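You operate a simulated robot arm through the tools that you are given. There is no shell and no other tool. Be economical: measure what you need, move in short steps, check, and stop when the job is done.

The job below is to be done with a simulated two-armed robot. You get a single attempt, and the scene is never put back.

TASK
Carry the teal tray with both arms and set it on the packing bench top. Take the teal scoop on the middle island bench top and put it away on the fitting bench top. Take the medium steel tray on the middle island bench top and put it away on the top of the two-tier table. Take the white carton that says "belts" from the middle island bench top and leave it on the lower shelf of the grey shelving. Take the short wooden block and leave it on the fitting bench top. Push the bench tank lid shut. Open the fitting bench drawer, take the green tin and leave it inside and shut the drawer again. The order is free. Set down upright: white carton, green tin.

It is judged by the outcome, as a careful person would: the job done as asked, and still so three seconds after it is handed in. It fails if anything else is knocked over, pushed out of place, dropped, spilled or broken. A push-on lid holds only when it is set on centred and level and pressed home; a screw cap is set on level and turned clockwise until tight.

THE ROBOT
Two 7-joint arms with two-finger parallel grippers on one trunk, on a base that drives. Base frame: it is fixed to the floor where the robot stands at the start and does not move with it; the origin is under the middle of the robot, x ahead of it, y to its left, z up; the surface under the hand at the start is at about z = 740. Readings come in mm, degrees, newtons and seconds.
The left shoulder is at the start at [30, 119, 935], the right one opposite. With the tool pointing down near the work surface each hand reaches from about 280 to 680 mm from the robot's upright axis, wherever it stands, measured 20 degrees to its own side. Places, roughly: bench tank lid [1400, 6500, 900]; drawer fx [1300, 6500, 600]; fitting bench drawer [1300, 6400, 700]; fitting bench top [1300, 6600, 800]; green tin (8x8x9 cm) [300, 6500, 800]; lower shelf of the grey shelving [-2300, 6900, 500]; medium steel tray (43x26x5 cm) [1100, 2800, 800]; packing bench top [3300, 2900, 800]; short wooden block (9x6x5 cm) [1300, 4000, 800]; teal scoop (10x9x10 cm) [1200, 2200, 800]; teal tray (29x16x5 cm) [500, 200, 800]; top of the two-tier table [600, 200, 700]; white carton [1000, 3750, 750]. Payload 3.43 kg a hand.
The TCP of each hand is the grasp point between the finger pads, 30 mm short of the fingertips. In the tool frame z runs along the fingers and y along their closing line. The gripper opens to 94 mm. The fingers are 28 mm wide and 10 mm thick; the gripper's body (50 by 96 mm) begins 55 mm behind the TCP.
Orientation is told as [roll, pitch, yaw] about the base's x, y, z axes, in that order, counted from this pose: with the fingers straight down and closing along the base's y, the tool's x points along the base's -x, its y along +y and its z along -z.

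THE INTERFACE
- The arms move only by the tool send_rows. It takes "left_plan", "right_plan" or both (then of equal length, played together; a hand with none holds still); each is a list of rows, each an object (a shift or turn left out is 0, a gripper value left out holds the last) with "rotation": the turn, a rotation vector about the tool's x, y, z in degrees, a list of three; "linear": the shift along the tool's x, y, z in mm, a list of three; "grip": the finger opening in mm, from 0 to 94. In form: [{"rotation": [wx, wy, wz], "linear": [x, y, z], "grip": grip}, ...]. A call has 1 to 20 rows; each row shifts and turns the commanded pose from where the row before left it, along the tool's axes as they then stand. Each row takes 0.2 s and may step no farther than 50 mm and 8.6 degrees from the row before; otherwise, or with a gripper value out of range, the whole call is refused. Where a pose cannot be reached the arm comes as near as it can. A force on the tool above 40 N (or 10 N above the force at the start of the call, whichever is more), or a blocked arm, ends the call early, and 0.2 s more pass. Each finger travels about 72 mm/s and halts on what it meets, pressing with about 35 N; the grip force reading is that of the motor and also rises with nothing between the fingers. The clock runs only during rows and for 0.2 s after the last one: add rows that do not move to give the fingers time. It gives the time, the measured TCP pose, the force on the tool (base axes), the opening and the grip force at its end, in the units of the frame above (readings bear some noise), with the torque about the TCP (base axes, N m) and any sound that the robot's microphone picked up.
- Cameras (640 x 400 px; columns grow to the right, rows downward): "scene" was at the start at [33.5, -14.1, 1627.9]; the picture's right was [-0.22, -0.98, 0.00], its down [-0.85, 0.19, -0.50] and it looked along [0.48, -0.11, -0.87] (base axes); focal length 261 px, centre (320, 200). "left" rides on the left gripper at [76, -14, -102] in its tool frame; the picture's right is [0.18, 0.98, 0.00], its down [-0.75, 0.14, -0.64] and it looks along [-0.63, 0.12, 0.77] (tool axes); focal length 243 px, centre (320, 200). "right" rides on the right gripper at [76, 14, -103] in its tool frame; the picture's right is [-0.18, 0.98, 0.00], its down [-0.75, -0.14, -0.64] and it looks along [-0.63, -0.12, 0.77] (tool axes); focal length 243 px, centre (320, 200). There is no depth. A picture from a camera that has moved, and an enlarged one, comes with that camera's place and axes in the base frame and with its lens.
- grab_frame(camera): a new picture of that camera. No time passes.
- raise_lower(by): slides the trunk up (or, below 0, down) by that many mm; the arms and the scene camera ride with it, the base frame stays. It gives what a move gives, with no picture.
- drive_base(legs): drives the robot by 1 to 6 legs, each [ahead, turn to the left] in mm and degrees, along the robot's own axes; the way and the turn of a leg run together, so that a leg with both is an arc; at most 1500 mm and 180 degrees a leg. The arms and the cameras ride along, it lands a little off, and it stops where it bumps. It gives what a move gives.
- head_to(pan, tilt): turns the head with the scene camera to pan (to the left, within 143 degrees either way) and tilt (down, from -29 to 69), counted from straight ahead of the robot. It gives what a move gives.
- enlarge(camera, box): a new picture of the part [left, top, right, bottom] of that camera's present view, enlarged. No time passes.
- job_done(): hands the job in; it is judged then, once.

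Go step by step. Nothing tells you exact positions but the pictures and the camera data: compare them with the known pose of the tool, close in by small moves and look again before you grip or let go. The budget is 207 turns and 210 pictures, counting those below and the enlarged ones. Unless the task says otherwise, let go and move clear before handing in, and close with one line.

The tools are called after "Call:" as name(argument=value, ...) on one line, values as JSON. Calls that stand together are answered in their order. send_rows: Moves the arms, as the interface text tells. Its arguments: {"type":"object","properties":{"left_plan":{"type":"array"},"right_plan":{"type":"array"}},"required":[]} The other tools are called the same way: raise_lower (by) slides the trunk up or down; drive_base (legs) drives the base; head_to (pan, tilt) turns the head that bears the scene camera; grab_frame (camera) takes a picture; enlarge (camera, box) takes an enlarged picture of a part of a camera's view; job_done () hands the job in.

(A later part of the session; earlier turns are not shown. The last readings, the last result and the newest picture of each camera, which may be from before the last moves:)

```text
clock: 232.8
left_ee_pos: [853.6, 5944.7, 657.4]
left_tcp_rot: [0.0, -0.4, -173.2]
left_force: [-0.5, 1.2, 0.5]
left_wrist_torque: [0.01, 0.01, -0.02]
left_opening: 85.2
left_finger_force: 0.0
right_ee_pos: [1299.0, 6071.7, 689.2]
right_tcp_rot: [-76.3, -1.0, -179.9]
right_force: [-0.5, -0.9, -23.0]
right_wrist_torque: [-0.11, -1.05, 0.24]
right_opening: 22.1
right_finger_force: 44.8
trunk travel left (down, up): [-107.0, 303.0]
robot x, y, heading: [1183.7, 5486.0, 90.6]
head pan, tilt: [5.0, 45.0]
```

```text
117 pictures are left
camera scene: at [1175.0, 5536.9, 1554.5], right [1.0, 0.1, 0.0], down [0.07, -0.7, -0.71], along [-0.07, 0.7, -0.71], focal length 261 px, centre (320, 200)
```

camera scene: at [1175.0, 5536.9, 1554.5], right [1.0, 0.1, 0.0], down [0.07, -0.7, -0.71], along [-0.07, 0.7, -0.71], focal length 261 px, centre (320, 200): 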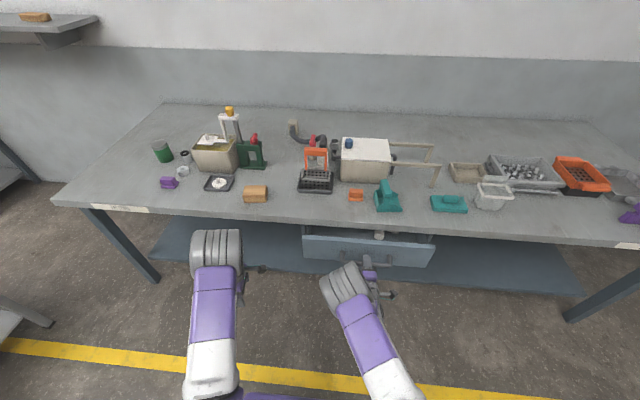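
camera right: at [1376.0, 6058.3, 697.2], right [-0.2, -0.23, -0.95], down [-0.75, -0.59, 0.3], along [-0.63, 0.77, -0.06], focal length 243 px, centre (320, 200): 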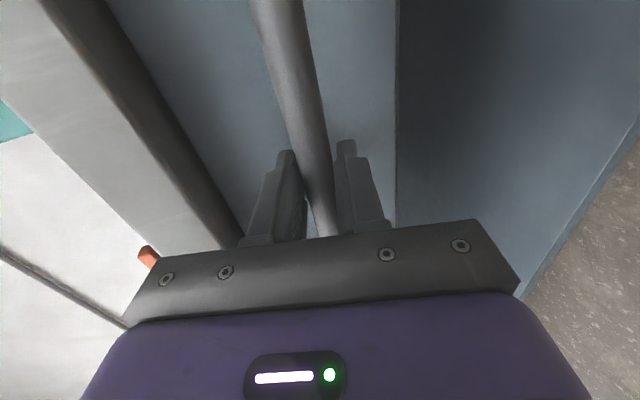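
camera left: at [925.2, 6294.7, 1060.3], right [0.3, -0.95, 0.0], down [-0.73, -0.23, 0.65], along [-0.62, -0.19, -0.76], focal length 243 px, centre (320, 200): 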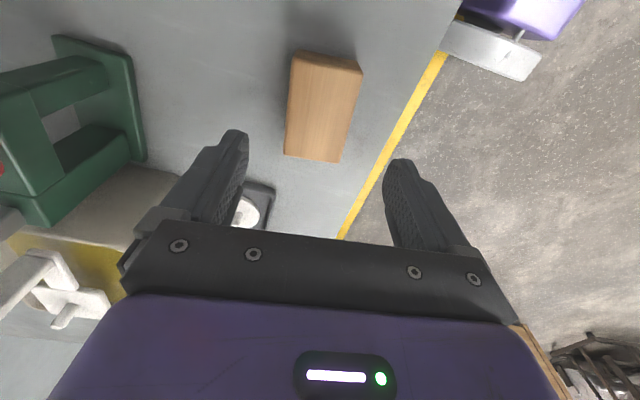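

Call:
send_rows(right_plan=[{"linear": [0, 5.6, -19.4]}, {"linear": [0, 4.9, -19.4]}, {"linear": [0, 4.6, -19.4]}, {"linear": [0, 4.6, -19.4]}, {"linear": [0, 4.6, -19.4]}, {"linear": [0, 4.6, -19.4]}, {"linear": [0, 4.6, -19.4]}, {}])

Call:
enlarge(camera="scene", box=[240, 150, 480, 300])

```text
clock: 234.6
left_ee_pos: [853.6, 5944.6, 656.7]
left_tcp_rot: [0.0, -0.4, -173.2]
left_force: [0.7, 0.0, -0.2]
left_wrist_torque: [0.0, -0.03, -0.01]
left_opening: 84.8
left_finger_force: 0.0
right_ee_pos: [1298.9, 5931.0, 688.5]
right_tcp_rot: [-76.4, -0.9, -179.8]
right_force: [-3.0, -1.1, -14.8]
right_wrist_torque: [-0.03, -1.11, -0.19]
right_opening: 21.7
right_finger_force: 45.5
trunk travel left (down, up): [-107.0, 303.0]
robot x, y, heading: [1183.6, 5482.4, 90.8]
head pan, tilt: [5.0, 45.0]
```

```text
2.67 times, centred on (360, 225) of scene
camera zoom: at [1174.5, 5535.8, 1554.6], right [1.0, 0.1, 0.0], down [0.07, -0.7, -0.71], along [-0.07, 0.7, -0.71], focal length 696 px, centre (213, 133)
```

zoom: 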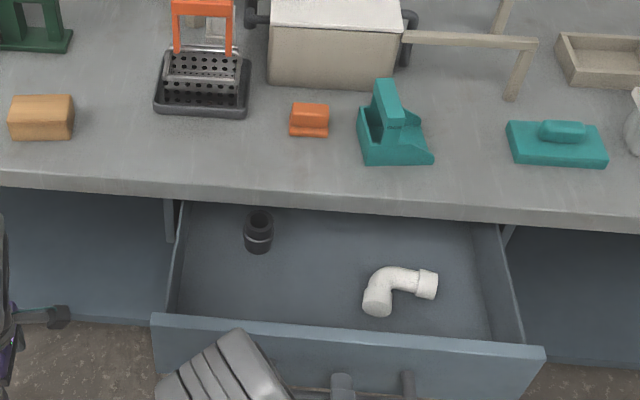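

The drawer is open about 230 mm, with a black fitting and a white elbow inside. I release the handle, pull the right hand back, and turn the left hand back for the tin.

Call:
send_rows(right_plan=[{"grip": 40}, {"grip": 60}, {}, {"linear": [0, 4.6, -19.4]}, {"linear": [0, 7, -30]}, {"linear": [0, 7, -30]}, {}, {}, {}, {}, {}, {}, {}], left_plan=[{"rotation": [0, 0, 8.1]}, {"rotation": [0, 0, 8.1]}, {"rotation": [0, 0, 8.1]}, {"rotation": [0, 0, 8.1]}, {"rotation": [0, 0, 8.1]}, {"rotation": [0, 0, 8.1]}, {"rotation": [0, 0, 8.1]}, {"rotation": [0, 0, 8.1]}, {"rotation": [0, 0, 8.1]}, {"rotation": [0, 0, 8.1]}, {"rotation": [0, 0, 8.1]}, {"rotation": [0, 0, 7.5], "grip": 94}, {}])

Call:
drive_base(legs=[[-250, 0]])

Call:
raise_lower(by=290)

Call:
grab_frame(camera="scene")

```text
clock: 237.6
left_ee_pos: [854.7, 5944.4, 657.6]
left_tcp_rot: [0.4, 0.1, 90.1]
left_force: [-0.1, 0.1, 0.2]
left_wrist_torque: [0.0, 0.03, -0.02]
left_opening: 94.0
left_finger_force: 0.0
right_ee_pos: [1298.5, 5874.2, 709.4]
right_tcp_rot: [-81.3, -1.2, -179.6]
right_force: [0.1, 0.4, 1.3]
right_wrist_torque: [0.01, -0.02, 0.03]
right_opening: 59.9
right_finger_force: 0.1
trunk travel left (down, up): [-107.0, 303.0]
robot x, y, heading: [1181.6, 5483.8, 90.6]
head pan, tilt: [5.0, 45.0]
stopped in row 13 (right hand): the arm was blocked; the commanded pose is now the measured one
```

```text
clock: 239.4
left_ee_pos: [854.4, 5693.1, 658.8]
left_tcp_rot: [0.5, 0.0, 90.5]
left_force: [0.6, -0.4, -0.2]
left_wrist_torque: [0.04, 0.0, -0.03]
left_opening: 94.1
left_finger_force: 0.1
right_ee_pos: [1298.5, 5625.5, 708.6]
right_tcp_rot: [-81.2, -1.2, -179.3]
right_force: [-0.5, -0.2, 0.6]
right_wrist_torque: [-0.01, -0.01, 0.0]
right_opening: 60.2
right_finger_force: 0.3
trunk travel left (down, up): [-107.0, 303.0]
robot x, y, heading: [1188.3, 5234.7, 91.1]
head pan, tilt: [5.0, 45.0]
```

```text
clock: 242.4
left_ee_pos: [854.5, 5693.9, 948.5]
left_tcp_rot: [0.4, 0.1, 90.4]
left_force: [-0.3, 0.1, 0.0]
left_wrist_torque: [0.0, 0.05, -0.02]
left_opening: 94.0
left_finger_force: 0.0
right_ee_pos: [1298.2, 5624.7, 998.5]
right_tcp_rot: [-81.2, -1.2, -179.4]
right_force: [0.0, 0.7, 0.7]
right_wrist_torque: [-0.01, -0.01, -0.03]
right_opening: 60.1
right_finger_force: 0.2
trunk travel left (down, up): [-397.0, 13.0]
robot x, y, heading: [1189.0, 5236.7, 91.0]
head pan, tilt: [5.0, 45.0]
```

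```text
115 pictures are left
camera scene: at [1177.7, 5285.5, 1844.6], right [0.99, 0.1, 0.0], down [0.07, -0.7, -0.71], along [-0.07, 0.7, -0.71], focal length 261 px, centre (320, 200)
```

scene: 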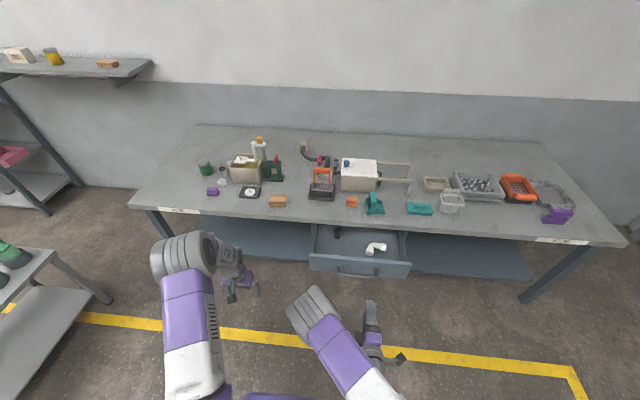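

Call:
drive_base(legs=[[0, 89], [745, 0], [0, -90], [330, 0]])

Call:
head_to(pan=5, tilt=45)

Call:
grab_frame(camera="scene")

Call:
enlarge(camera="scene", box=[240, 110, 400, 210])

```text
clock: 255.8
left_ee_pos: [104.9, 6004.6, 946.4]
left_tcp_rot: [0.4, 0.1, 90.6]
left_force: [-0.5, 0.5, -0.1]
left_wrist_torque: [-0.02, -0.02, -0.03]
left_opening: 94.1
left_finger_force: 0.1
right_ee_pos: [549.0, 5936.5, 998.9]
right_tcp_rot: [-81.2, -1.2, -179.4]
right_force: [0.1, 0.2, 0.1]
right_wrist_torque: [-0.01, -0.02, 0.01]
right_opening: 59.8
right_finger_force: 0.0
trunk travel left (down, up): [-397.0, 13.0]
robot x, y, heading: [439.8, 5544.0, 90.9]
head pan, tilt: [5.0, 45.0]
```

```text
clock: 256.4
left_ee_pos: [105.5, 6004.8, 947.6]
left_tcp_rot: [0.4, 0.2, 90.4]
left_force: [0.0, 0.4, -0.5]
left_wrist_torque: [-0.02, 0.02, 0.0]
left_opening: 94.2
left_finger_force: 0.1
right_ee_pos: [549.8, 5937.1, 999.0]
right_tcp_rot: [-81.2, -1.2, -179.4]
right_force: [0.8, -0.3, 0.3]
right_wrist_torque: [-0.02, 0.04, -0.05]
right_opening: 60.0
right_finger_force: 0.0
trunk travel left (down, up): [-397.0, 13.0]
robot x, y, heading: [436.5, 5543.6, 90.7]
head pan, tilt: [5.0, 45.0]
```

```text
114 pictures are left
camera scene: at [429.0, 5597.4, 1844.6], right [0.99, 0.1, 0.0], down [0.07, -0.7, -0.71], along [-0.07, 0.7, -0.71], focal length 261 px, centre (320, 200)
```

scene: 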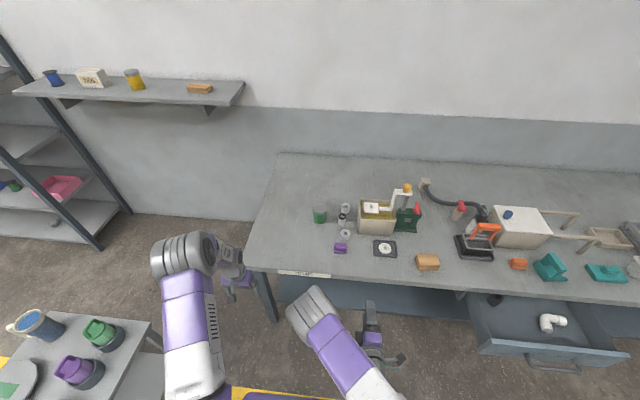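

```text
4.00 times, centred on (320, 160) of scene
camera zoom: at [429.0, 5597.4, 1844.6], right [0.99, 0.1, 0.0], down [0.07, -0.7, -0.71], along [-0.07, 0.7, -0.71], focal length 1044 px, centre (320, 360)
```

zoom: 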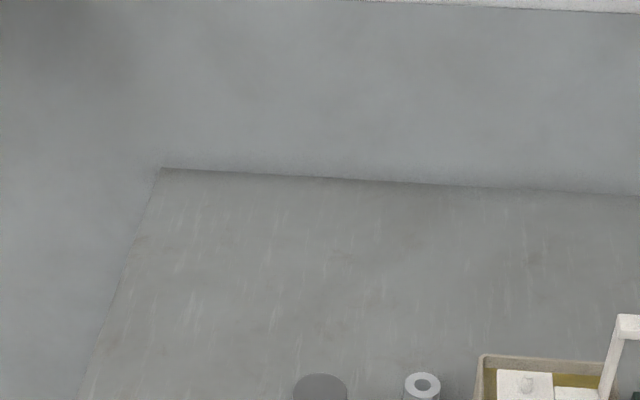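

The tin stands at about (338, 6478) with 50 mm free around it. I drive up and bring the left hand over it.

Call:
drive_base(legs=[[290, 0]])

Call:
send_rows(left_plan=[{"linear": [-10, -35, 0]}, {"linear": [-10, -35, 0]}, {"linear": [-20, -35, 0]}, {"linear": [-20, -35, 0]}, {"linear": [-20, -35, 0]}, {"linear": [-20, -35, 0]}, {"linear": [-20, -20, 0]}, {}])

Call:
raise_lower(by=-30)

Call:
grab_frame(camera="left")

Call:
grab_frame(camera="scene")

```text
clock: 258.4
left_ee_pos: [105.0, 6292.9, 948.5]
left_tcp_rot: [0.4, 0.1, 89.9]
left_force: [-1.0, 0.4, -0.1]
left_wrist_torque: [0.0, -0.01, -0.01]
left_opening: 93.9
left_finger_force: 0.0
right_ee_pos: [548.8, 6220.7, 998.1]
right_tcp_rot: [-81.2, -1.3, -179.8]
right_force: [0.0, -0.1, 0.3]
right_wrist_torque: [0.01, -0.05, 0.01]
right_opening: 60.0
right_finger_force: 0.0
trunk travel left (down, up): [-397.0, 13.0]
robot x, y, heading: [434.7, 5829.1, 90.7]
head pan, tilt: [5.0, 45.0]
```

```text
clock: 260.2
left_ee_pos: [335.0, 6411.6, 947.7]
left_tcp_rot: [0.3, 0.2, 90.2]
left_force: [-0.7, -1.0, -0.3]
left_wrist_torque: [0.02, 0.01, -0.03]
left_opening: 93.9
left_finger_force: 0.1
right_ee_pos: [549.7, 6219.4, 999.3]
right_tcp_rot: [-81.3, -1.2, -179.8]
right_force: [-0.7, 0.2, -0.4]
right_wrist_torque: [0.03, -0.04, 0.02]
right_opening: 60.1
right_finger_force: 0.0
trunk travel left (down, up): [-397.0, 13.0]
robot x, y, heading: [431.1, 5831.9, 90.4]
head pan, tilt: [5.0, 45.0]
```

```text
clock: 261.0
left_ee_pos: [336.0, 6409.2, 917.8]
left_tcp_rot: [0.4, 0.0, 90.1]
left_force: [-0.1, -0.2, -0.2]
left_wrist_torque: [0.02, 0.02, 0.0]
left_opening: 94.0
left_finger_force: 0.1
right_ee_pos: [548.8, 6221.5, 967.5]
right_tcp_rot: [-81.2, -1.2, -179.7]
right_force: [1.1, -0.5, -0.6]
right_wrist_torque: [-0.01, 0.0, -0.01]
right_opening: 60.2
right_finger_force: 0.1
trunk travel left (down, up): [-367.0, 43.0]
robot x, y, heading: [436.9, 5830.9, 90.6]
head pan, tilt: [5.0, 45.0]
```

```text
112 pictures are left
camera left: at [350.5, 6334.0, 1020.0], right [-0.98, -0.18, 0.01], down [-0.14, 0.75, 0.64], along [-0.12, 0.63, -0.77], focal length 243 px, centre (320, 200)
```

left: 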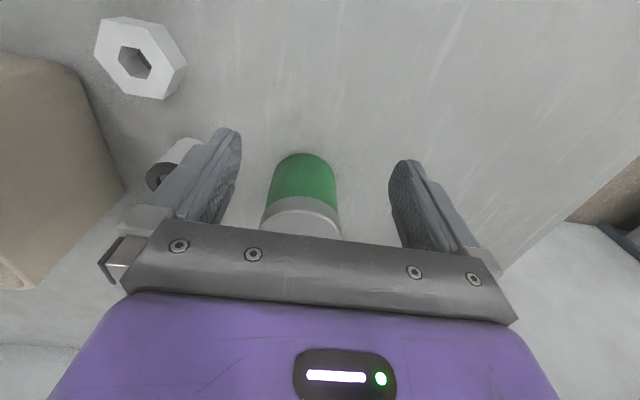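

```text
111 pictures are left
camera scene: at [425.8, 5881.5, 1814.7], right [1.0, 0.1, 0.0], down [0.07, -0.7, -0.71], along [-0.07, 0.7, -0.71], focal length 261 px, centre (320, 200)
```

scene: 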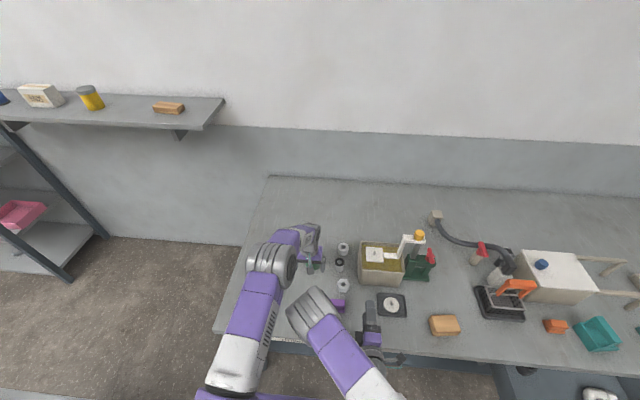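

Call:
send_rows(left_plan=[{"linear": [0, 0, -22]}, {"linear": [-27, -2, 0]}, {"linear": [-27, -2, 0]}, {"linear": [-27, -2, 0]}, {}])

Call:
grab_frame(camera="left")

Call:
enlarge(camera="scene", box=[240, 200, 400, 300])

```text
clock: 262.2
left_ee_pos: [324.2, 6472.6, 949.4]
left_tcp_rot: [0.4, 0.0, 90.8]
left_force: [0.0, 0.1, 0.3]
left_wrist_torque: [0.0, 0.01, -0.02]
left_opening: 94.0
left_finger_force: 0.1
left hand out of reach, approached as far as the arm can: row 4
right_ee_pos: [553.5, 6220.9, 968.0]
right_tcp_rot: [-81.1, -1.1, 179.5]
right_force: [0.2, -0.8, 0.2]
right_wrist_torque: [-0.01, -0.01, -0.01]
right_opening: 59.9
right_finger_force: 0.1
trunk travel left (down, up): [-367.0, 43.0]
robot x, y, heading: [431.3, 5828.7, 90.7]
head pan, tilt: [5.0, 45.0]
```

```text
110 pictures are left
camera left: at [341.2, 6395.3, 1051.9], right [-0.98, -0.2, 0.01], down [-0.15, 0.75, 0.64], along [-0.13, 0.63, -0.77], focal length 243 px, centre (320, 200)
```

left: 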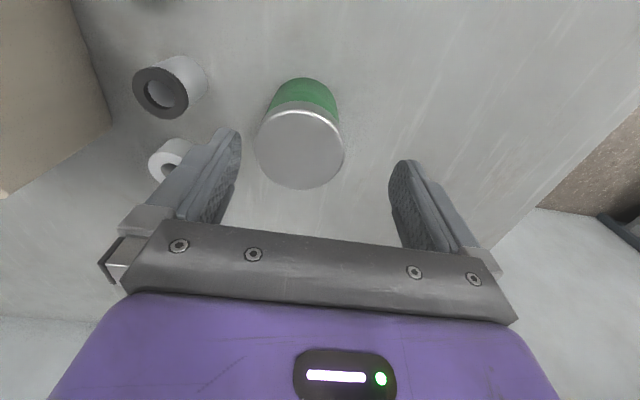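

```text
4.00 times, centred on (320, 250) of scene
camera zoom: at [426.0, 5882.1, 1814.7], right [1.0, 0.1, 0.0], down [0.07, -0.7, -0.71], along [-0.07, 0.7, -0.71], focal length 1044 px, centre (320, 0)
```

zoom: 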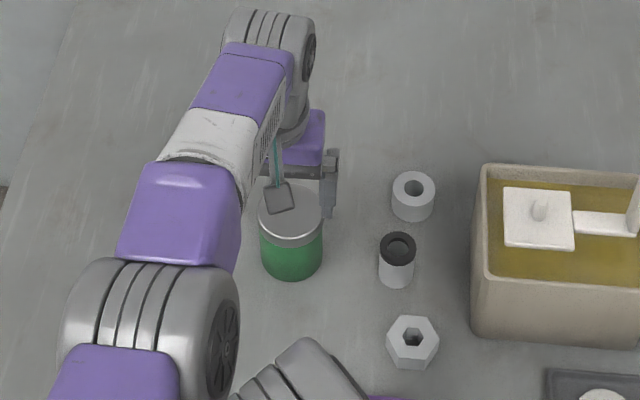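

The arm is at its limit with the trunk this high. I pull back a little, drop the trunk 70 mm while lifting the hand relative to it, and edge the base 12 mm closer.

Call:
send_rows(left_plan=[{"linear": [40, 0, 0]}, {"linear": [20, 0, -30]}, {"linear": [0, 0, -30]}, {}])

Call:
raise_lower(by=-70)

Call:
drive_base(legs=[[12, 0]])

Call:
grab_frame(camera="right")

```text
clock: 263.2
left_ee_pos: [335.5, 6411.3, 1007.4]
left_tcp_rot: [0.5, 0.1, 90.0]
left_force: [-1.1, 0.8, 0.5]
left_wrist_torque: [0.0, -0.01, 0.04]
left_opening: 93.9
left_finger_force: 0.0
right_ee_pos: [548.9, 6221.0, 968.0]
right_tcp_rot: [-81.3, -1.2, -179.8]
right_force: [-1.0, -0.1, -0.2]
right_wrist_torque: [0.01, -0.04, 0.0]
right_opening: 60.0
right_finger_force: 0.0
trunk travel left (down, up): [-367.0, 43.0]
robot x, y, heading: [435.6, 5826.9, 90.8]
head pan, tilt: [5.0, 45.0]
```

```text
clock: 264.3
left_ee_pos: [335.1, 6410.6, 938.6]
left_tcp_rot: [0.5, 0.0, 90.0]
left_force: [-0.3, 0.7, 0.8]
left_wrist_torque: [0.01, -0.01, 0.0]
left_opening: 93.8
left_finger_force: 0.0
right_ee_pos: [549.6, 6220.5, 899.7]
right_tcp_rot: [-81.3, -1.2, -179.8]
right_force: [-0.1, -0.6, 1.0]
right_wrist_torque: [-0.04, -0.01, 0.01]
right_opening: 60.0
right_finger_force: 0.1
trunk travel left (down, up): [-297.0, 113.0]
robot x, y, heading: [435.6, 5832.1, 90.4]
head pan, tilt: [5.0, 45.0]
```

```text
clock: 265.0
left_ee_pos: [334.2, 6422.1, 936.8]
left_tcp_rot: [0.3, 0.1, 90.0]
left_force: [-0.3, -0.2, 0.0]
left_wrist_torque: [-0.03, -0.03, -0.02]
left_opening: 94.0
left_finger_force: 0.1
right_ee_pos: [548.5, 6232.2, 899.6]
right_tcp_rot: [-81.3, -1.2, -179.8]
right_force: [-0.2, 0.0, 0.0]
right_wrist_torque: [-0.01, 0.01, 0.0]
right_opening: 60.1
right_finger_force: 0.1
trunk travel left (down, up): [-297.0, 113.0]
robot x, y, heading: [436.6, 5842.8, 90.4]
head pan, tilt: [5.0, 45.0]
```

```text
108 pictures are left
camera right: at [626.4, 6129.8, 897.8], right [-0.2, -0.15, -0.97], down [-0.75, -0.62, 0.25], along [-0.63, 0.77, 0.01], focal length 243 px, centre (320, 200)
```

right: 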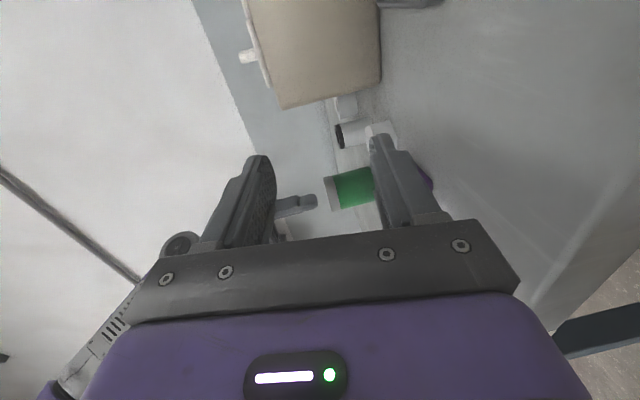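

Call:
send_rows(left_plan=[{"linear": [-30, -2.2, 0]}, {"linear": [-30, -2.2, 0]}, {}])

Call:
grab_frame(camera="left")

```text
clock: 265.8
left_ee_pos: [339.2, 6480.7, 940.4]
left_tcp_rot: [0.4, 0.2, 90.0]
left_force: [0.0, 0.4, 0.8]
left_wrist_torque: [-0.02, -0.01, 0.01]
left_opening: 94.0
left_finger_force: 0.1
right_ee_pos: [549.0, 6231.8, 899.2]
right_tcp_rot: [-81.2, -1.2, -179.8]
right_force: [0.5, 0.0, -0.3]
right_wrist_torque: [-0.01, -0.01, 0.03]
right_opening: 59.9
right_finger_force: 0.0
trunk travel left (down, up): [-297.0, 113.0]
robot x, y, heading: [434.1, 5840.7, 90.4]
head pan, tilt: [5.0, 45.0]
```

```text
107 pictures are left
camera left: at [355.3, 6403.6, 1041.4], right [-0.98, -0.18, 0.01], down [-0.14, 0.75, 0.64], along [-0.12, 0.63, -0.77], focal length 243 px, centre (320, 200)
```

left: 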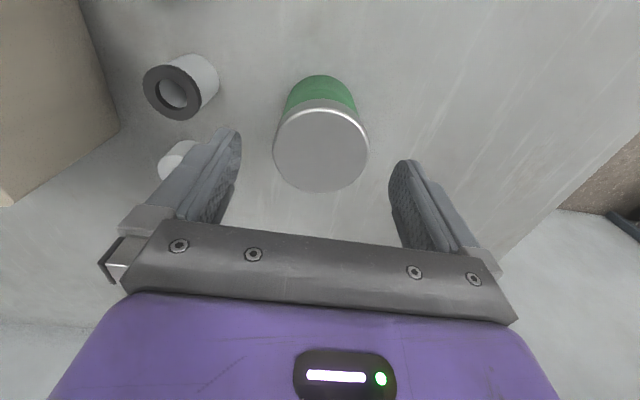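

Centred. Descending to z≈852 and closing.

Call:
send_rows(left_plan=[{"linear": [0, 0, 22]}, {"linear": [0, 0, 22]}, {"linear": [0, 0, 22]}, {"linear": [0, 0, 22]}, {}])

Call:
grab_frame(camera="left")

```text
clock: 267.0
left_ee_pos: [332.6, 6477.6, 851.6]
left_tcp_rot: [0.4, -0.1, 90.7]
left_force: [0.9, 1.0, -0.3]
left_wrist_torque: [-0.01, 0.0, 0.02]
left_opening: 94.0
left_finger_force: 0.1
left hand out of reach, approached as far as the arm can: row 4
right_ee_pos: [554.3, 6231.6, 898.0]
right_tcp_rot: [-81.1, -1.1, 179.6]
right_force: [-0.3, 0.3, 0.2]
right_wrist_torque: [-0.02, 0.0, 0.0]
right_opening: 60.3
right_finger_force: 0.0
trunk travel left (down, up): [-297.0, 113.0]
robot x, y, heading: [435.3, 5840.6, 90.5]
head pan, tilt: [5.0, 45.0]
```

```text
106 pictures are left
camera left: at [348.7, 6400.9, 953.9], right [-0.98, -0.2, 0.01], down [-0.15, 0.75, 0.64], along [-0.13, 0.63, -0.77], focal length 243 px, centre (320, 200)
```

left: 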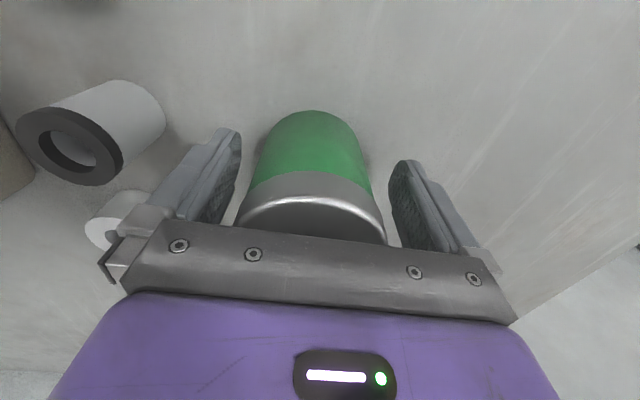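

Call:
send_rows(left_plan=[{"grip": 80}, {"grip": 65}, {"grip": 50}, {}, {}])

Call:
raise_lower(by=90)

Call:
grab_frame(camera="left")

```text
clock: 268.2
left_ee_pos: [332.6, 6477.2, 850.9]
left_tcp_rot: [0.4, 0.0, 90.7]
left_force: [-0.4, 3.4, 8.5]
left_wrist_torque: [0.1, -0.28, 0.12]
left_opening: 72.9
left_finger_force: 35.5
right_ee_pos: [553.3, 6233.3, 898.0]
right_tcp_rot: [-81.2, -1.3, 179.6]
right_force: [-0.7, 0.7, -0.4]
right_wrist_torque: [0.03, -0.02, -0.02]
right_opening: 59.9
right_finger_force: 0.0
trunk travel left (down, up): [-297.0, 113.0]
robot x, y, heading: [433.3, 5844.9, 90.5]
head pan, tilt: [5.0, 45.0]
```

```text
clock: 269.5
left_ee_pos: [331.7, 6477.0, 938.0]
left_tcp_rot: [0.5, 0.3, 90.7]
left_force: [-0.8, -0.3, -1.8]
left_wrist_torque: [-0.05, -0.03, 0.0]
left_opening: 73.0
left_finger_force: 35.9
right_ee_pos: [554.2, 6232.5, 987.7]
right_tcp_rot: [-81.1, -1.3, 179.7]
right_force: [0.8, -0.1, 0.5]
right_wrist_torque: [0.03, -0.01, 0.0]
right_opening: 60.1
right_finger_force: 0.1
trunk travel left (down, up): [-387.0, 23.0]
robot x, y, heading: [435.0, 5841.5, 90.5]
head pan, tilt: [5.0, 45.0]
```

```text
105 pictures are left
camera left: at [348.8, 6400.1, 1040.9], right [-0.98, -0.2, 0.01], down [-0.15, 0.76, 0.64], along [-0.13, 0.62, -0.77], focal length 243 px, centre (320, 200)
```

left: 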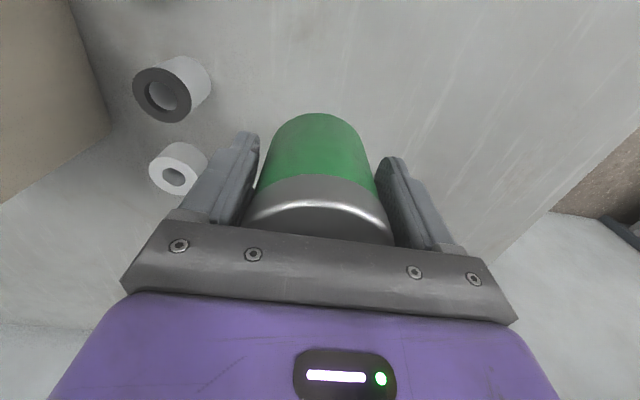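

The tin is held (opening 73). I lift, retract, and drive back to the open drawer.

Call:
send_rows(left_plan=[{"linear": [0, 0, -25]}, {"linear": [20, 0, -20]}, {"linear": [40, 0, 0]}, {"linear": [40, 0, 0]}, {"linear": [40, 0, 0]}], right_plan=[{"linear": [0, -25, 0]}, {"linear": [0, -25, 0]}, {"linear": [0, -25, 0]}, {"linear": [0, -25, 0]}, {}])

Call:
drive_base(legs=[[-560, 0], [0, -90], [900, 0], [0, 90]])

Call:
head_to(pan=0, tilt=50)

Call:
grab_frame(camera="scene")

```text
clock: 270.7
left_ee_pos: [325.8, 6338.4, 984.1]
left_tcp_rot: [0.4, 0.3, 92.0]
left_force: [-0.5, -0.6, -2.8]
left_wrist_torque: [-0.01, 0.02, 0.0]
left_opening: 73.1
left_finger_force: 35.0
right_ee_pos: [550.2, 6257.6, 1083.9]
right_tcp_rot: [-81.8, -2.2, 179.5]
right_force: [0.1, 0.5, -0.3]
right_wrist_torque: [0.01, 0.0, 0.03]
right_opening: 60.2
right_finger_force: 0.2
right hand out of reach, approached as far as the arm can: row 4
trunk travel left (down, up): [-387.0, 23.0]
robot x, y, heading: [436.7, 5845.4, 90.5]
head pan, tilt: [5.0, 45.0]
```

```text
clock: 285.8
left_ee_pos: [1227.4, 5823.0, 985.5]
left_tcp_rot: [0.2, -0.1, 92.5]
left_force: [0.8, 0.1, -2.2]
left_wrist_torque: [-0.05, 0.0, -0.02]
left_opening: 72.9
left_finger_force: 35.5
right_ee_pos: [1451.0, 5744.2, 1077.1]
right_tcp_rot: [-81.0, -1.1, -179.4]
right_force: [0.2, 0.0, -0.4]
right_wrist_torque: [0.01, -0.01, 0.01]
right_opening: 60.1
right_finger_force: 0.0
trunk travel left (down, up): [-387.0, 23.0]
robot x, y, heading: [1343.5, 5331.1, 92.1]
head pan, tilt: [5.0, 45.0]
```

```text
clock: 286.4
left_ee_pos: [1225.6, 5822.5, 986.0]
left_tcp_rot: [0.2, 0.0, 92.5]
left_force: [0.4, -0.3, -2.9]
left_wrist_torque: [-0.05, -0.06, -0.02]
left_opening: 72.9
left_finger_force: 35.1
right_ee_pos: [1451.0, 5744.9, 1077.8]
right_tcp_rot: [-81.0, -1.2, -179.5]
right_force: [-0.1, -0.4, 0.5]
right_wrist_torque: [0.02, 0.01, -0.01]
right_opening: 60.2
right_finger_force: 0.1
trunk travel left (down, up): [-387.0, 23.0]
robot x, y, heading: [1337.1, 5329.2, 92.0]
head pan, tilt: [0.0, 50.0]
```

```text
104 pictures are left
camera scene: at [1337.2, 5375.8, 1827.8], right [1.0, 0.03, 0.0], down [0.03, -0.77, -0.64], along [-0.02, 0.64, -0.77], focal length 261 px, centre (320, 200)
```

scene: 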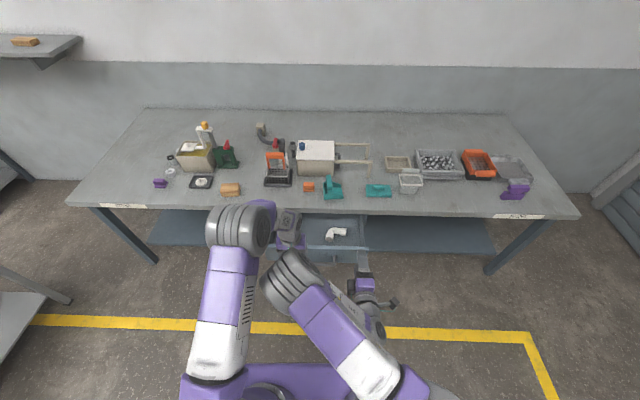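

Call:
drive_base(legs=[[0, -2], [250, 0]])

Call:
raise_lower(by=-130)

Call:
grab_frame(camera="left")

Call:
grab_frame(camera="scene")

```text
clock: 288.6
left_ee_pos: [1250.0, 6082.5, 985.7]
left_tcp_rot: [0.2, 0.1, 89.9]
left_force: [-0.1, -0.5, -2.9]
left_wrist_torque: [-0.01, 0.02, -0.02]
left_opening: 72.8
left_finger_force: 34.6
right_ee_pos: [1471.8, 5993.9, 1078.8]
right_tcp_rot: [-81.1, -1.2, 177.9]
right_force: [0.0, 0.4, -0.3]
right_wrist_torque: [0.0, 0.01, 0.01]
right_opening: 60.3
right_finger_force: 0.1
trunk travel left (down, up): [-387.0, 23.0]
robot x, y, heading: [1343.9, 5580.5, 89.2]
head pan, tilt: [0.0, 50.0]
```

```text
clock: 290.2
left_ee_pos: [1251.6, 6083.0, 856.9]
left_tcp_rot: [0.1, 0.0, 89.8]
left_force: [0.4, 0.5, -2.2]
left_wrist_torque: [-0.04, -0.02, 0.03]
left_opening: 72.8
left_finger_force: 34.4
right_ee_pos: [1471.0, 5994.9, 949.6]
right_tcp_rot: [-81.1, -1.2, 177.9]
right_force: [-0.2, 0.7, -0.5]
right_wrist_torque: [0.01, -0.04, -0.05]
right_opening: 59.7
right_finger_force: 0.0
trunk travel left (down, up): [-257.0, 153.0]
robot x, y, heading: [1344.0, 5580.7, 89.3]
head pan, tilt: [0.0, 50.0]
```

```text
103 pictures are left
camera left: at [1265.7, 6005.2, 958.5], right [-0.98, -0.18, 0.0], down [-0.14, 0.75, 0.64], along [-0.12, 0.63, -0.77], focal length 243 px, centre (320, 200)
```

left: 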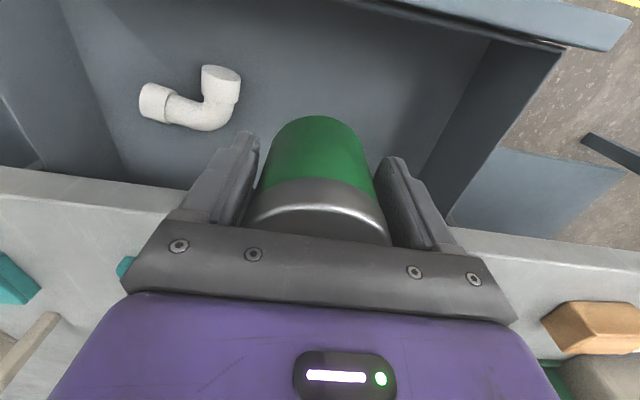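

```text
102 pictures are left
camera scene: at [1340.9, 5630.2, 1697.9], right [1.0, -0.01, 0.0], down [-0.01, -0.77, -0.64], along [0.01, 0.64, -0.77], focal length 261 px, centre (320, 200)
```

scene: 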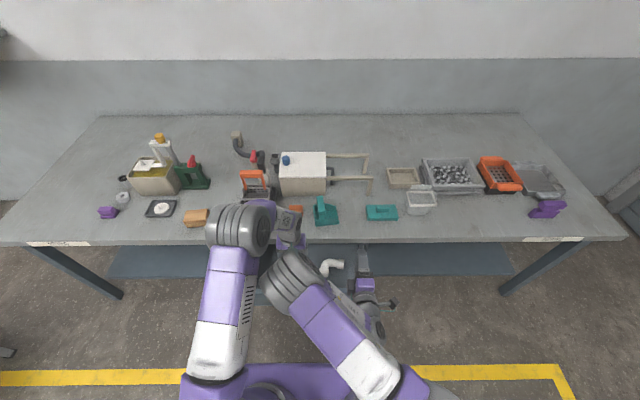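

Call:
send_rows(left_plan=[{"linear": [0, 25, 0]}, {"linear": [0, 0, 40]}, {"linear": [0, 0, 40]}, {"linear": [0, 0, 40]}, {}])

Call:
grab_frame(camera="left")

Call:
grab_frame(camera="right")

```text
clock: 291.4
left_ee_pos: [1225.2, 6081.9, 736.3]
left_tcp_rot: [0.1, -0.1, 89.9]
left_force: [0.7, -0.2, -2.5]
left_wrist_torque: [-0.07, 0.0, 0.0]
left_opening: 73.0
left_finger_force: 35.1
right_ee_pos: [1471.5, 5994.1, 947.2]
right_tcp_rot: [-81.0, -1.3, 178.0]
right_force: [0.9, 0.3, -0.1]
right_wrist_torque: [0.01, -0.01, -0.01]
right_opening: 59.9
right_finger_force: 0.1
trunk travel left (down, up): [-257.0, 153.0]
robot x, y, heading: [1342.9, 5584.3, 89.3]
head pan, tilt: [0.0, 50.0]
```

```text
101 pictures are left
camera left: at [1240.6, 6004.9, 838.3], right [-0.98, -0.18, 0.0], down [-0.14, 0.75, 0.64], along [-0.12, 0.63, -0.77], focal length 243 px, centre (320, 200)
```

left: 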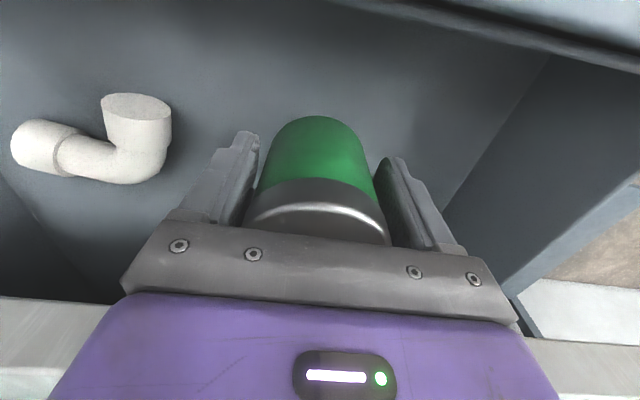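

```text
100 pictures are left
camera right: at [1543.7, 5888.7, 947.7], right [-0.21, -0.15, -0.97], down [-0.77, -0.59, 0.26], along [-0.6, 0.8, 0.01], focal length 243 px, centre (320, 200)
```

right: 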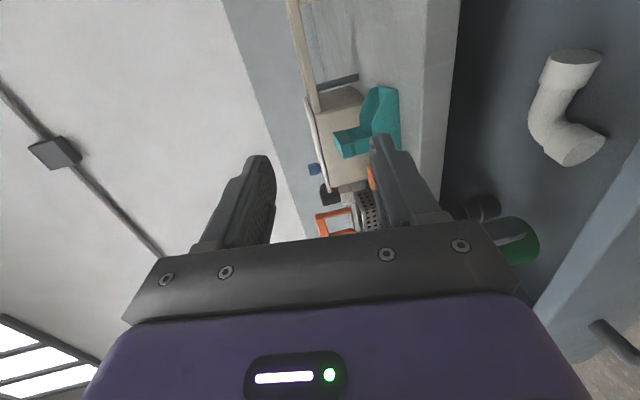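

Call:
send_rows(left_plan=[{"linear": [0, 0, 10]}, {"linear": [0, 0, 8]}, {"linear": [0, 0, 4]}, {"linear": [0, 0, 3]}, {"linear": [0, 0, 3]}, {}])

```text
clock: 292.8
left_ee_pos: [1226.2, 6082.4, 708.8]
left_tcp_rot: [0.2, 0.1, 89.9]
left_force: [-0.3, -0.2, -1.3]
left_wrist_torque: [-0.07, -0.01, 0.01]
left_opening: 73.1
left_finger_force: 35.3
right_ee_pos: [1471.8, 5993.8, 948.0]
right_tcp_rot: [-81.0, -1.2, 177.8]
right_force: [-0.8, -0.4, 0.4]
right_wrist_torque: [0.04, 0.0, -0.04]
right_opening: 60.1
right_finger_force: 0.1
trunk travel left (down, up): [-257.0, 153.0]
robot x, y, heading: [1342.6, 5585.8, 89.5]
head pan, tilt: [0.0, 50.0]
```

Call:
send_rows(left_plan=[{"linear": [0, 0, 3]}, {"linear": [0, 0, 3]}, {"linear": [0, 0, 2]}, {"linear": [0, 0, 2]}, {"linear": [0, 0, 2]}, {}])

Call:
grab_frame(camera="left")

```text
clock: 294.2
left_ee_pos: [1225.7, 6082.7, 697.1]
left_tcp_rot: [0.2, 0.0, 90.0]
left_force: [0.4, -0.7, -3.0]
left_wrist_torque: [-0.02, 0.03, 0.0]
left_opening: 72.8
left_finger_force: 36.0
right_ee_pos: [1471.9, 5993.8, 948.5]
right_tcp_rot: [-81.0, -1.1, 177.9]
right_force: [0.5, 0.1, 0.7]
right_wrist_torque: [-0.02, 0.01, -0.01]
right_opening: 59.9
right_finger_force: 0.1
trunk travel left (down, up): [-257.0, 153.0]
robot x, y, heading: [1339.1, 5582.0, 89.4]
head pan, tilt: [0.0, 50.0]
```

```text
99 pictures are left
camera left: at [1240.0, 6004.7, 798.6], right [-0.98, -0.18, 0.0], down [-0.14, 0.75, 0.64], along [-0.12, 0.63, -0.77], focal length 243 px, centre (320, 200)
```

left: 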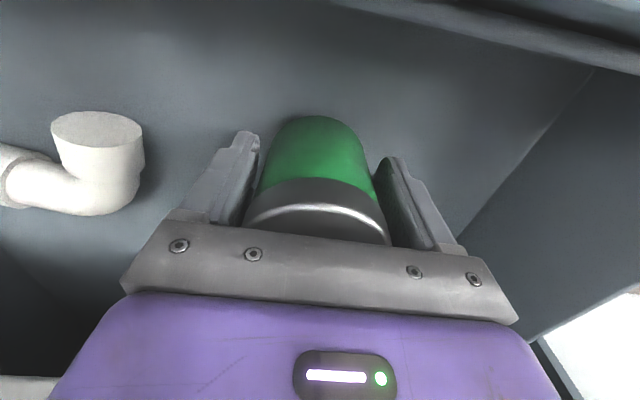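

Call:
send_rows(left_plan=[{"linear": [0, 0, 2]}, {"linear": [0, 0, 2]}, {"linear": [0, 0, 2]}, {"linear": [0, 0, 2]}, {"linear": [0, 0, 2]}, {"linear": [0, 0, 2]}, {}])

```text
clock: 295.8
left_ee_pos: [1223.8, 6083.1, 685.8]
left_tcp_rot: [0.2, -0.2, 90.1]
left_force: [-2.2, -0.2, 21.5]
left_wrist_torque: [-0.41, -0.31, -0.04]
left_opening: 72.9
left_finger_force: 35.5
right_ee_pos: [1472.0, 5993.2, 948.9]
right_tcp_rot: [-81.1, -1.2, 177.8]
right_force: [-0.2, 0.0, -0.4]
right_wrist_torque: [0.01, -0.02, -0.01]
right_opening: 60.2
right_finger_force: 0.0
trunk travel left (down, up): [-257.0, 153.0]
robot x, y, heading: [1342.6, 5582.9, 89.4]
head pan, tilt: [0.0, 50.0]
```

Touched the drawer floor (21 N). I ease up 1 mm, release and rise.

Call:
send_rows(left_plan=[{"linear": [0, 0, -1]}, {"grip": 80}, {"grip": 90}, {}, {"linear": [0, 0, -30]}, {"linear": [0, 0, -45]}, {"linear": [0, 0, -45]}, {"linear": [0, 0, -45]}, {"linear": [0, 0, -30]}])

Call:
grab_frame(camera="left")

```text
clock: 297.8
left_ee_pos: [1223.9, 6084.0, 882.6]
left_tcp_rot: [0.2, 0.0, 89.9]
left_force: [-0.4, 0.3, 0.7]
left_wrist_torque: [0.01, -0.02, -0.01]
left_opening: 90.2
left_finger_force: 0.1
right_ee_pos: [1471.0, 5992.9, 948.3]
right_tcp_rot: [-81.0, -1.1, 177.9]
right_force: [-0.1, 0.4, 0.4]
right_wrist_torque: [0.01, 0.0, -0.04]
right_opening: 59.9
right_finger_force: 0.0
trunk travel left (down, up): [-257.0, 153.0]
robot x, y, heading: [1343.5, 5579.6, 89.3]
head pan, tilt: [0.0, 50.0]
```

```text
98 pictures are left
camera left: at [1240.2, 6006.1, 984.1], right [-0.98, -0.18, 0.0], down [-0.14, 0.75, 0.64], along [-0.12, 0.63, -0.77], focal length 243 px, centre (320, 200)
```

left: 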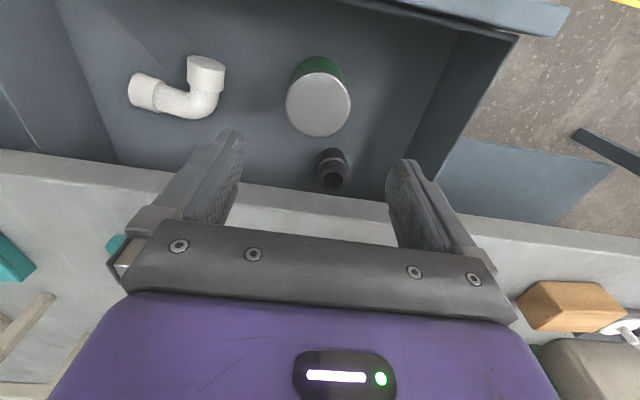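

The tin stands upright in the drawer. I back the base, lower the right hand to the handle and will push the drawer shut.

Call:
send_rows(left_plan=[{"linear": [25, 42, 0]}, {"linear": [25, 42, 0]}, {"linear": [25, 42, 0]}, {"linear": [25, 42, 0]}, {"linear": [0, 42, 0]}])

Call:
drive_base(legs=[[-140, 0]])

Call:
send_rows(right_plan=[{"linear": [-40, 0, 0]}, {"linear": [-40, 0, 0]}, {"linear": [-40, 0, 0]}, {"linear": [-40, 0, 0]}, {"linear": [-10, 0, 0], "grip": 60}, {}])

Call:
raise_lower(by=-235)

Call:
grab_frame(camera="right")

```text
clock: 299.0
left_ee_pos: [1013.3, 5983.5, 880.7]
left_tcp_rot: [0.3, 0.1, 89.8]
left_force: [-0.1, 0.4, 0.3]
left_wrist_torque: [0.0, -0.06, 0.01]
left_opening: 90.0
left_finger_force: 0.0
right_ee_pos: [1470.7, 5994.8, 948.6]
right_tcp_rot: [-81.0, -1.2, 177.9]
right_force: [0.0, -0.2, 1.0]
right_wrist_torque: [0.01, -0.01, 0.0]
right_opening: 60.1
right_finger_force: 0.2
trunk travel left (down, up): [-257.0, 153.0]
robot x, y, heading: [1340.8, 5585.0, 89.4]
head pan, tilt: [0.0, 50.0]
```

```text
clock: 300.3
left_ee_pos: [1011.9, 5847.2, 881.1]
left_tcp_rot: [0.2, 0.0, 89.7]
left_force: [0.2, 0.8, -0.1]
left_wrist_torque: [0.02, 0.0, -0.04]
left_opening: 90.1
left_finger_force: 0.2
right_ee_pos: [1471.3, 5856.3, 948.7]
right_tcp_rot: [-81.2, -1.2, 177.7]
right_force: [0.5, -1.1, 1.4]
right_wrist_torque: [0.02, 0.03, 0.02]
right_opening: 60.1
right_finger_force: 0.1
trunk travel left (down, up): [-257.0, 153.0]
robot x, y, heading: [1342.0, 5446.9, 89.2]
head pan, tilt: [0.0, 50.0]
```

```text
clock: 301.7
left_ee_pos: [1012.4, 5847.5, 881.8]
left_tcp_rot: [0.2, 0.0, 89.6]
left_force: [0.9, 0.2, -0.5]
left_wrist_torque: [0.03, 0.0, -0.03]
left_opening: 90.2
left_finger_force: 0.1
right_ee_pos: [1301.3, 5867.3, 951.6]
right_tcp_rot: [-81.0, -1.1, 177.7]
right_force: [-0.5, -0.7, -0.1]
right_wrist_torque: [0.0, -0.01, 0.01]
right_opening: 59.9
right_finger_force: 0.1
trunk travel left (down, up): [-257.0, 153.0]
robot x, y, heading: [1338.6, 5447.0, 89.0]
head pan, tilt: [0.0, 50.0]
```

```text
clock: 304.2
left_ee_pos: [1014.1, 5847.9, 646.7]
left_tcp_rot: [0.2, 0.1, 89.6]
left_force: [0.0, -0.1, -0.2]
left_wrist_torque: [-0.01, -0.01, 0.0]
left_opening: 89.9
left_finger_force: 0.0
right_ee_pos: [1300.2, 5865.5, 715.7]
right_tcp_rot: [-81.0, -1.2, 177.7]
right_force: [-0.2, -0.2, 1.2]
right_wrist_torque: [-0.03, 0.02, 0.02]
right_opening: 60.1
right_finger_force: 0.1
trunk travel left (down, up): [-22.0, 388.0]
robot x, y, heading: [1338.2, 5447.4, 89.2]
head pan, tilt: [0.0, 50.0]
```

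```text
97 pictures are left
camera right: at [1372.9, 5760.2, 715.2], right [-0.21, -0.15, -0.97], down [-0.77, -0.58, 0.26], along [-0.6, 0.8, 0.01], focal length 243 px, centre (320, 200)
```

right: 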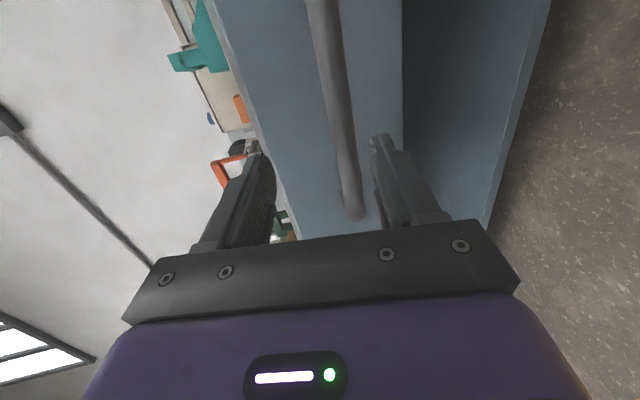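

Call:
send_rows(right_plan=[{"linear": [0, 17, 0]}, {"linear": [0, 0, 20]}, {"linear": [0, 0, 20]}, {"linear": [0, 0, 20]}, {"linear": [0, 0, 6]}, {"grip": 40}, {"grip": 20}, {"grip": 5}, {}, {}])

Call:
grab_frame(camera="right")

```text
clock: 306.4
left_ee_pos: [1013.1, 5847.3, 645.9]
left_tcp_rot: [0.2, 0.0, 89.7]
left_force: [0.7, -0.4, -0.5]
left_wrist_torque: [0.02, 0.04, 0.0]
left_opening: 89.9
left_finger_force: 0.1
right_ee_pos: [1302.5, 5928.0, 689.6]
right_tcp_rot: [-81.1, -1.2, 177.8]
right_force: [1.4, 0.7, 6.8]
right_wrist_torque: [0.06, -1.01, 0.5]
right_opening: 18.7
right_finger_force: 44.9
trunk travel left (down, up): [-22.0, 388.0]
robot x, y, heading: [1339.7, 5447.2, 89.1]
head pan, tilt: [0.0, 50.0]
```

```text
96 pictures are left
camera right: at [1375.3, 5822.6, 688.4], right [-0.21, -0.14, -0.97], down [-0.77, -0.58, 0.25], along [-0.6, 0.8, 0.01], focal length 243 px, centre (320, 200)
```

right: 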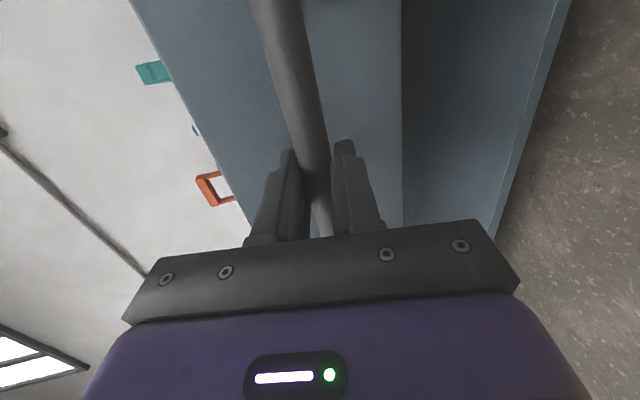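

Gripped again; now pushing it home.

Call:
send_rows(right_plan=[{"linear": [-0.8, -3.1, 19.8]}, {"linear": [-0.8, -3.1, 19.8]}, {"linear": [-0.8, -3.1, 19.8]}, {"linear": [-0.8, -3.1, 19.8]}, {"linear": [-0.8, -3.1, 19.8]}, {"linear": [-0.8, -3.1, 19.8]}, {"linear": [-0.8, -3.1, 19.8]}, {"linear": [-0.8, -3.1, 19.8]}, {"linear": [-0.8, -3.1, 19.8]}, {"linear": [-0.8, -3.1, 19.8]}, {"linear": [-0.4, -1.5, 10]}, {"linear": [-0.2, -0.8, 5]}, {"linear": [-0.2, -0.8, 5]}, {"linear": [-0.2, -0.8, 5]}, {}])

Call:
grab_frame(camera="right")

```text
clock: 309.6
left_ee_pos: [1014.7, 5846.5, 647.0]
left_tcp_rot: [0.3, -0.1, 89.7]
left_force: [-0.2, 0.4, 0.6]
left_wrist_torque: [0.0, 0.03, 0.0]
left_opening: 90.0
left_finger_force: 0.0
right_ee_pos: [1301.4, 6153.6, 690.0]
right_tcp_rot: [-81.1, -1.2, 177.7]
right_force: [12.1, 0.3, 11.6]
right_wrist_torque: [0.11, -1.08, 0.38]
right_opening: 18.5
right_finger_force: 45.0
trunk travel left (down, up): [-22.0, 388.0]
robot x, y, heading: [1337.8, 5446.5, 89.3]
head pan, tilt: [0.0, 50.0]
```

```text
95 pictures are left
camera right: at [1375.1, 6048.3, 688.5], right [-0.21, -0.14, -0.97], down [-0.77, -0.58, 0.26], along [-0.6, 0.8, 0.01], focal length 243 px, centre (320, 200)
```

right: 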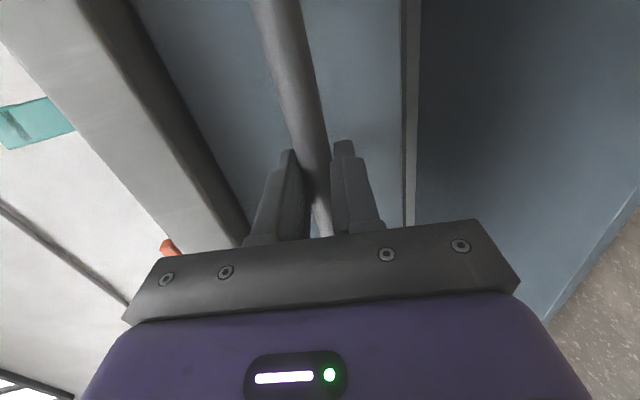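

Nearly home; a few more mm until it stops.

Call:
send_rows(right_plan=[{"linear": [-0.1, -0.6, 4]}, {"linear": [-0.1, -0.6, 4]}, {"linear": [-0.1, -0.6, 4]}, {"linear": [-0.1, -0.6, 4]}, {}])

Call:
enlarge(camera="scene", box=[200, 150, 440, 300])

```text
clock: 310.1
left_ee_pos: [1013.4, 5844.3, 647.9]
left_tcp_rot: [0.3, -0.2, 89.7]
left_force: [0.0, -0.2, 0.1]
left_wrist_torque: [-0.01, -0.03, 0.0]
left_opening: 89.8
left_finger_force: 0.0
right_ee_pos: [1302.0, 6155.4, 689.5]
right_tcp_rot: [-81.2, -0.9, 177.7]
right_force: [6.0, -29.8, 12.1]
right_wrist_torque: [0.24, -0.92, 0.42]
right_opening: 18.4
right_finger_force: 45.2
trunk travel left (down, up): [-22.0, 388.0]
robot x, y, heading: [1338.1, 5446.0, 89.2]
head pan, tilt: [0.0, 50.0]
stopped in row 2 (right hand): the force on the tool passed its limit at 46 N (the readings are from after the stop); the commanded pose is now the measured one
```

```text
2.67 times, centred on (320, 225) of scene
camera zoom: at [1340.2, 5488.1, 1462.9], right [1.0, -0.01, 0.0], down [-0.01, -0.76, -0.65], along [0.01, 0.65, -0.76], focal length 696 px, centre (320, 133)
```

zoom: 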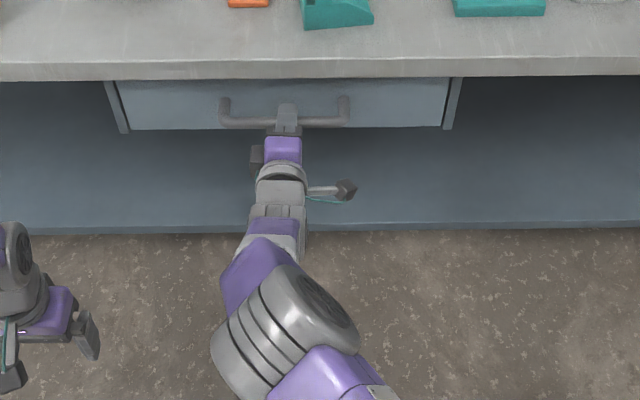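

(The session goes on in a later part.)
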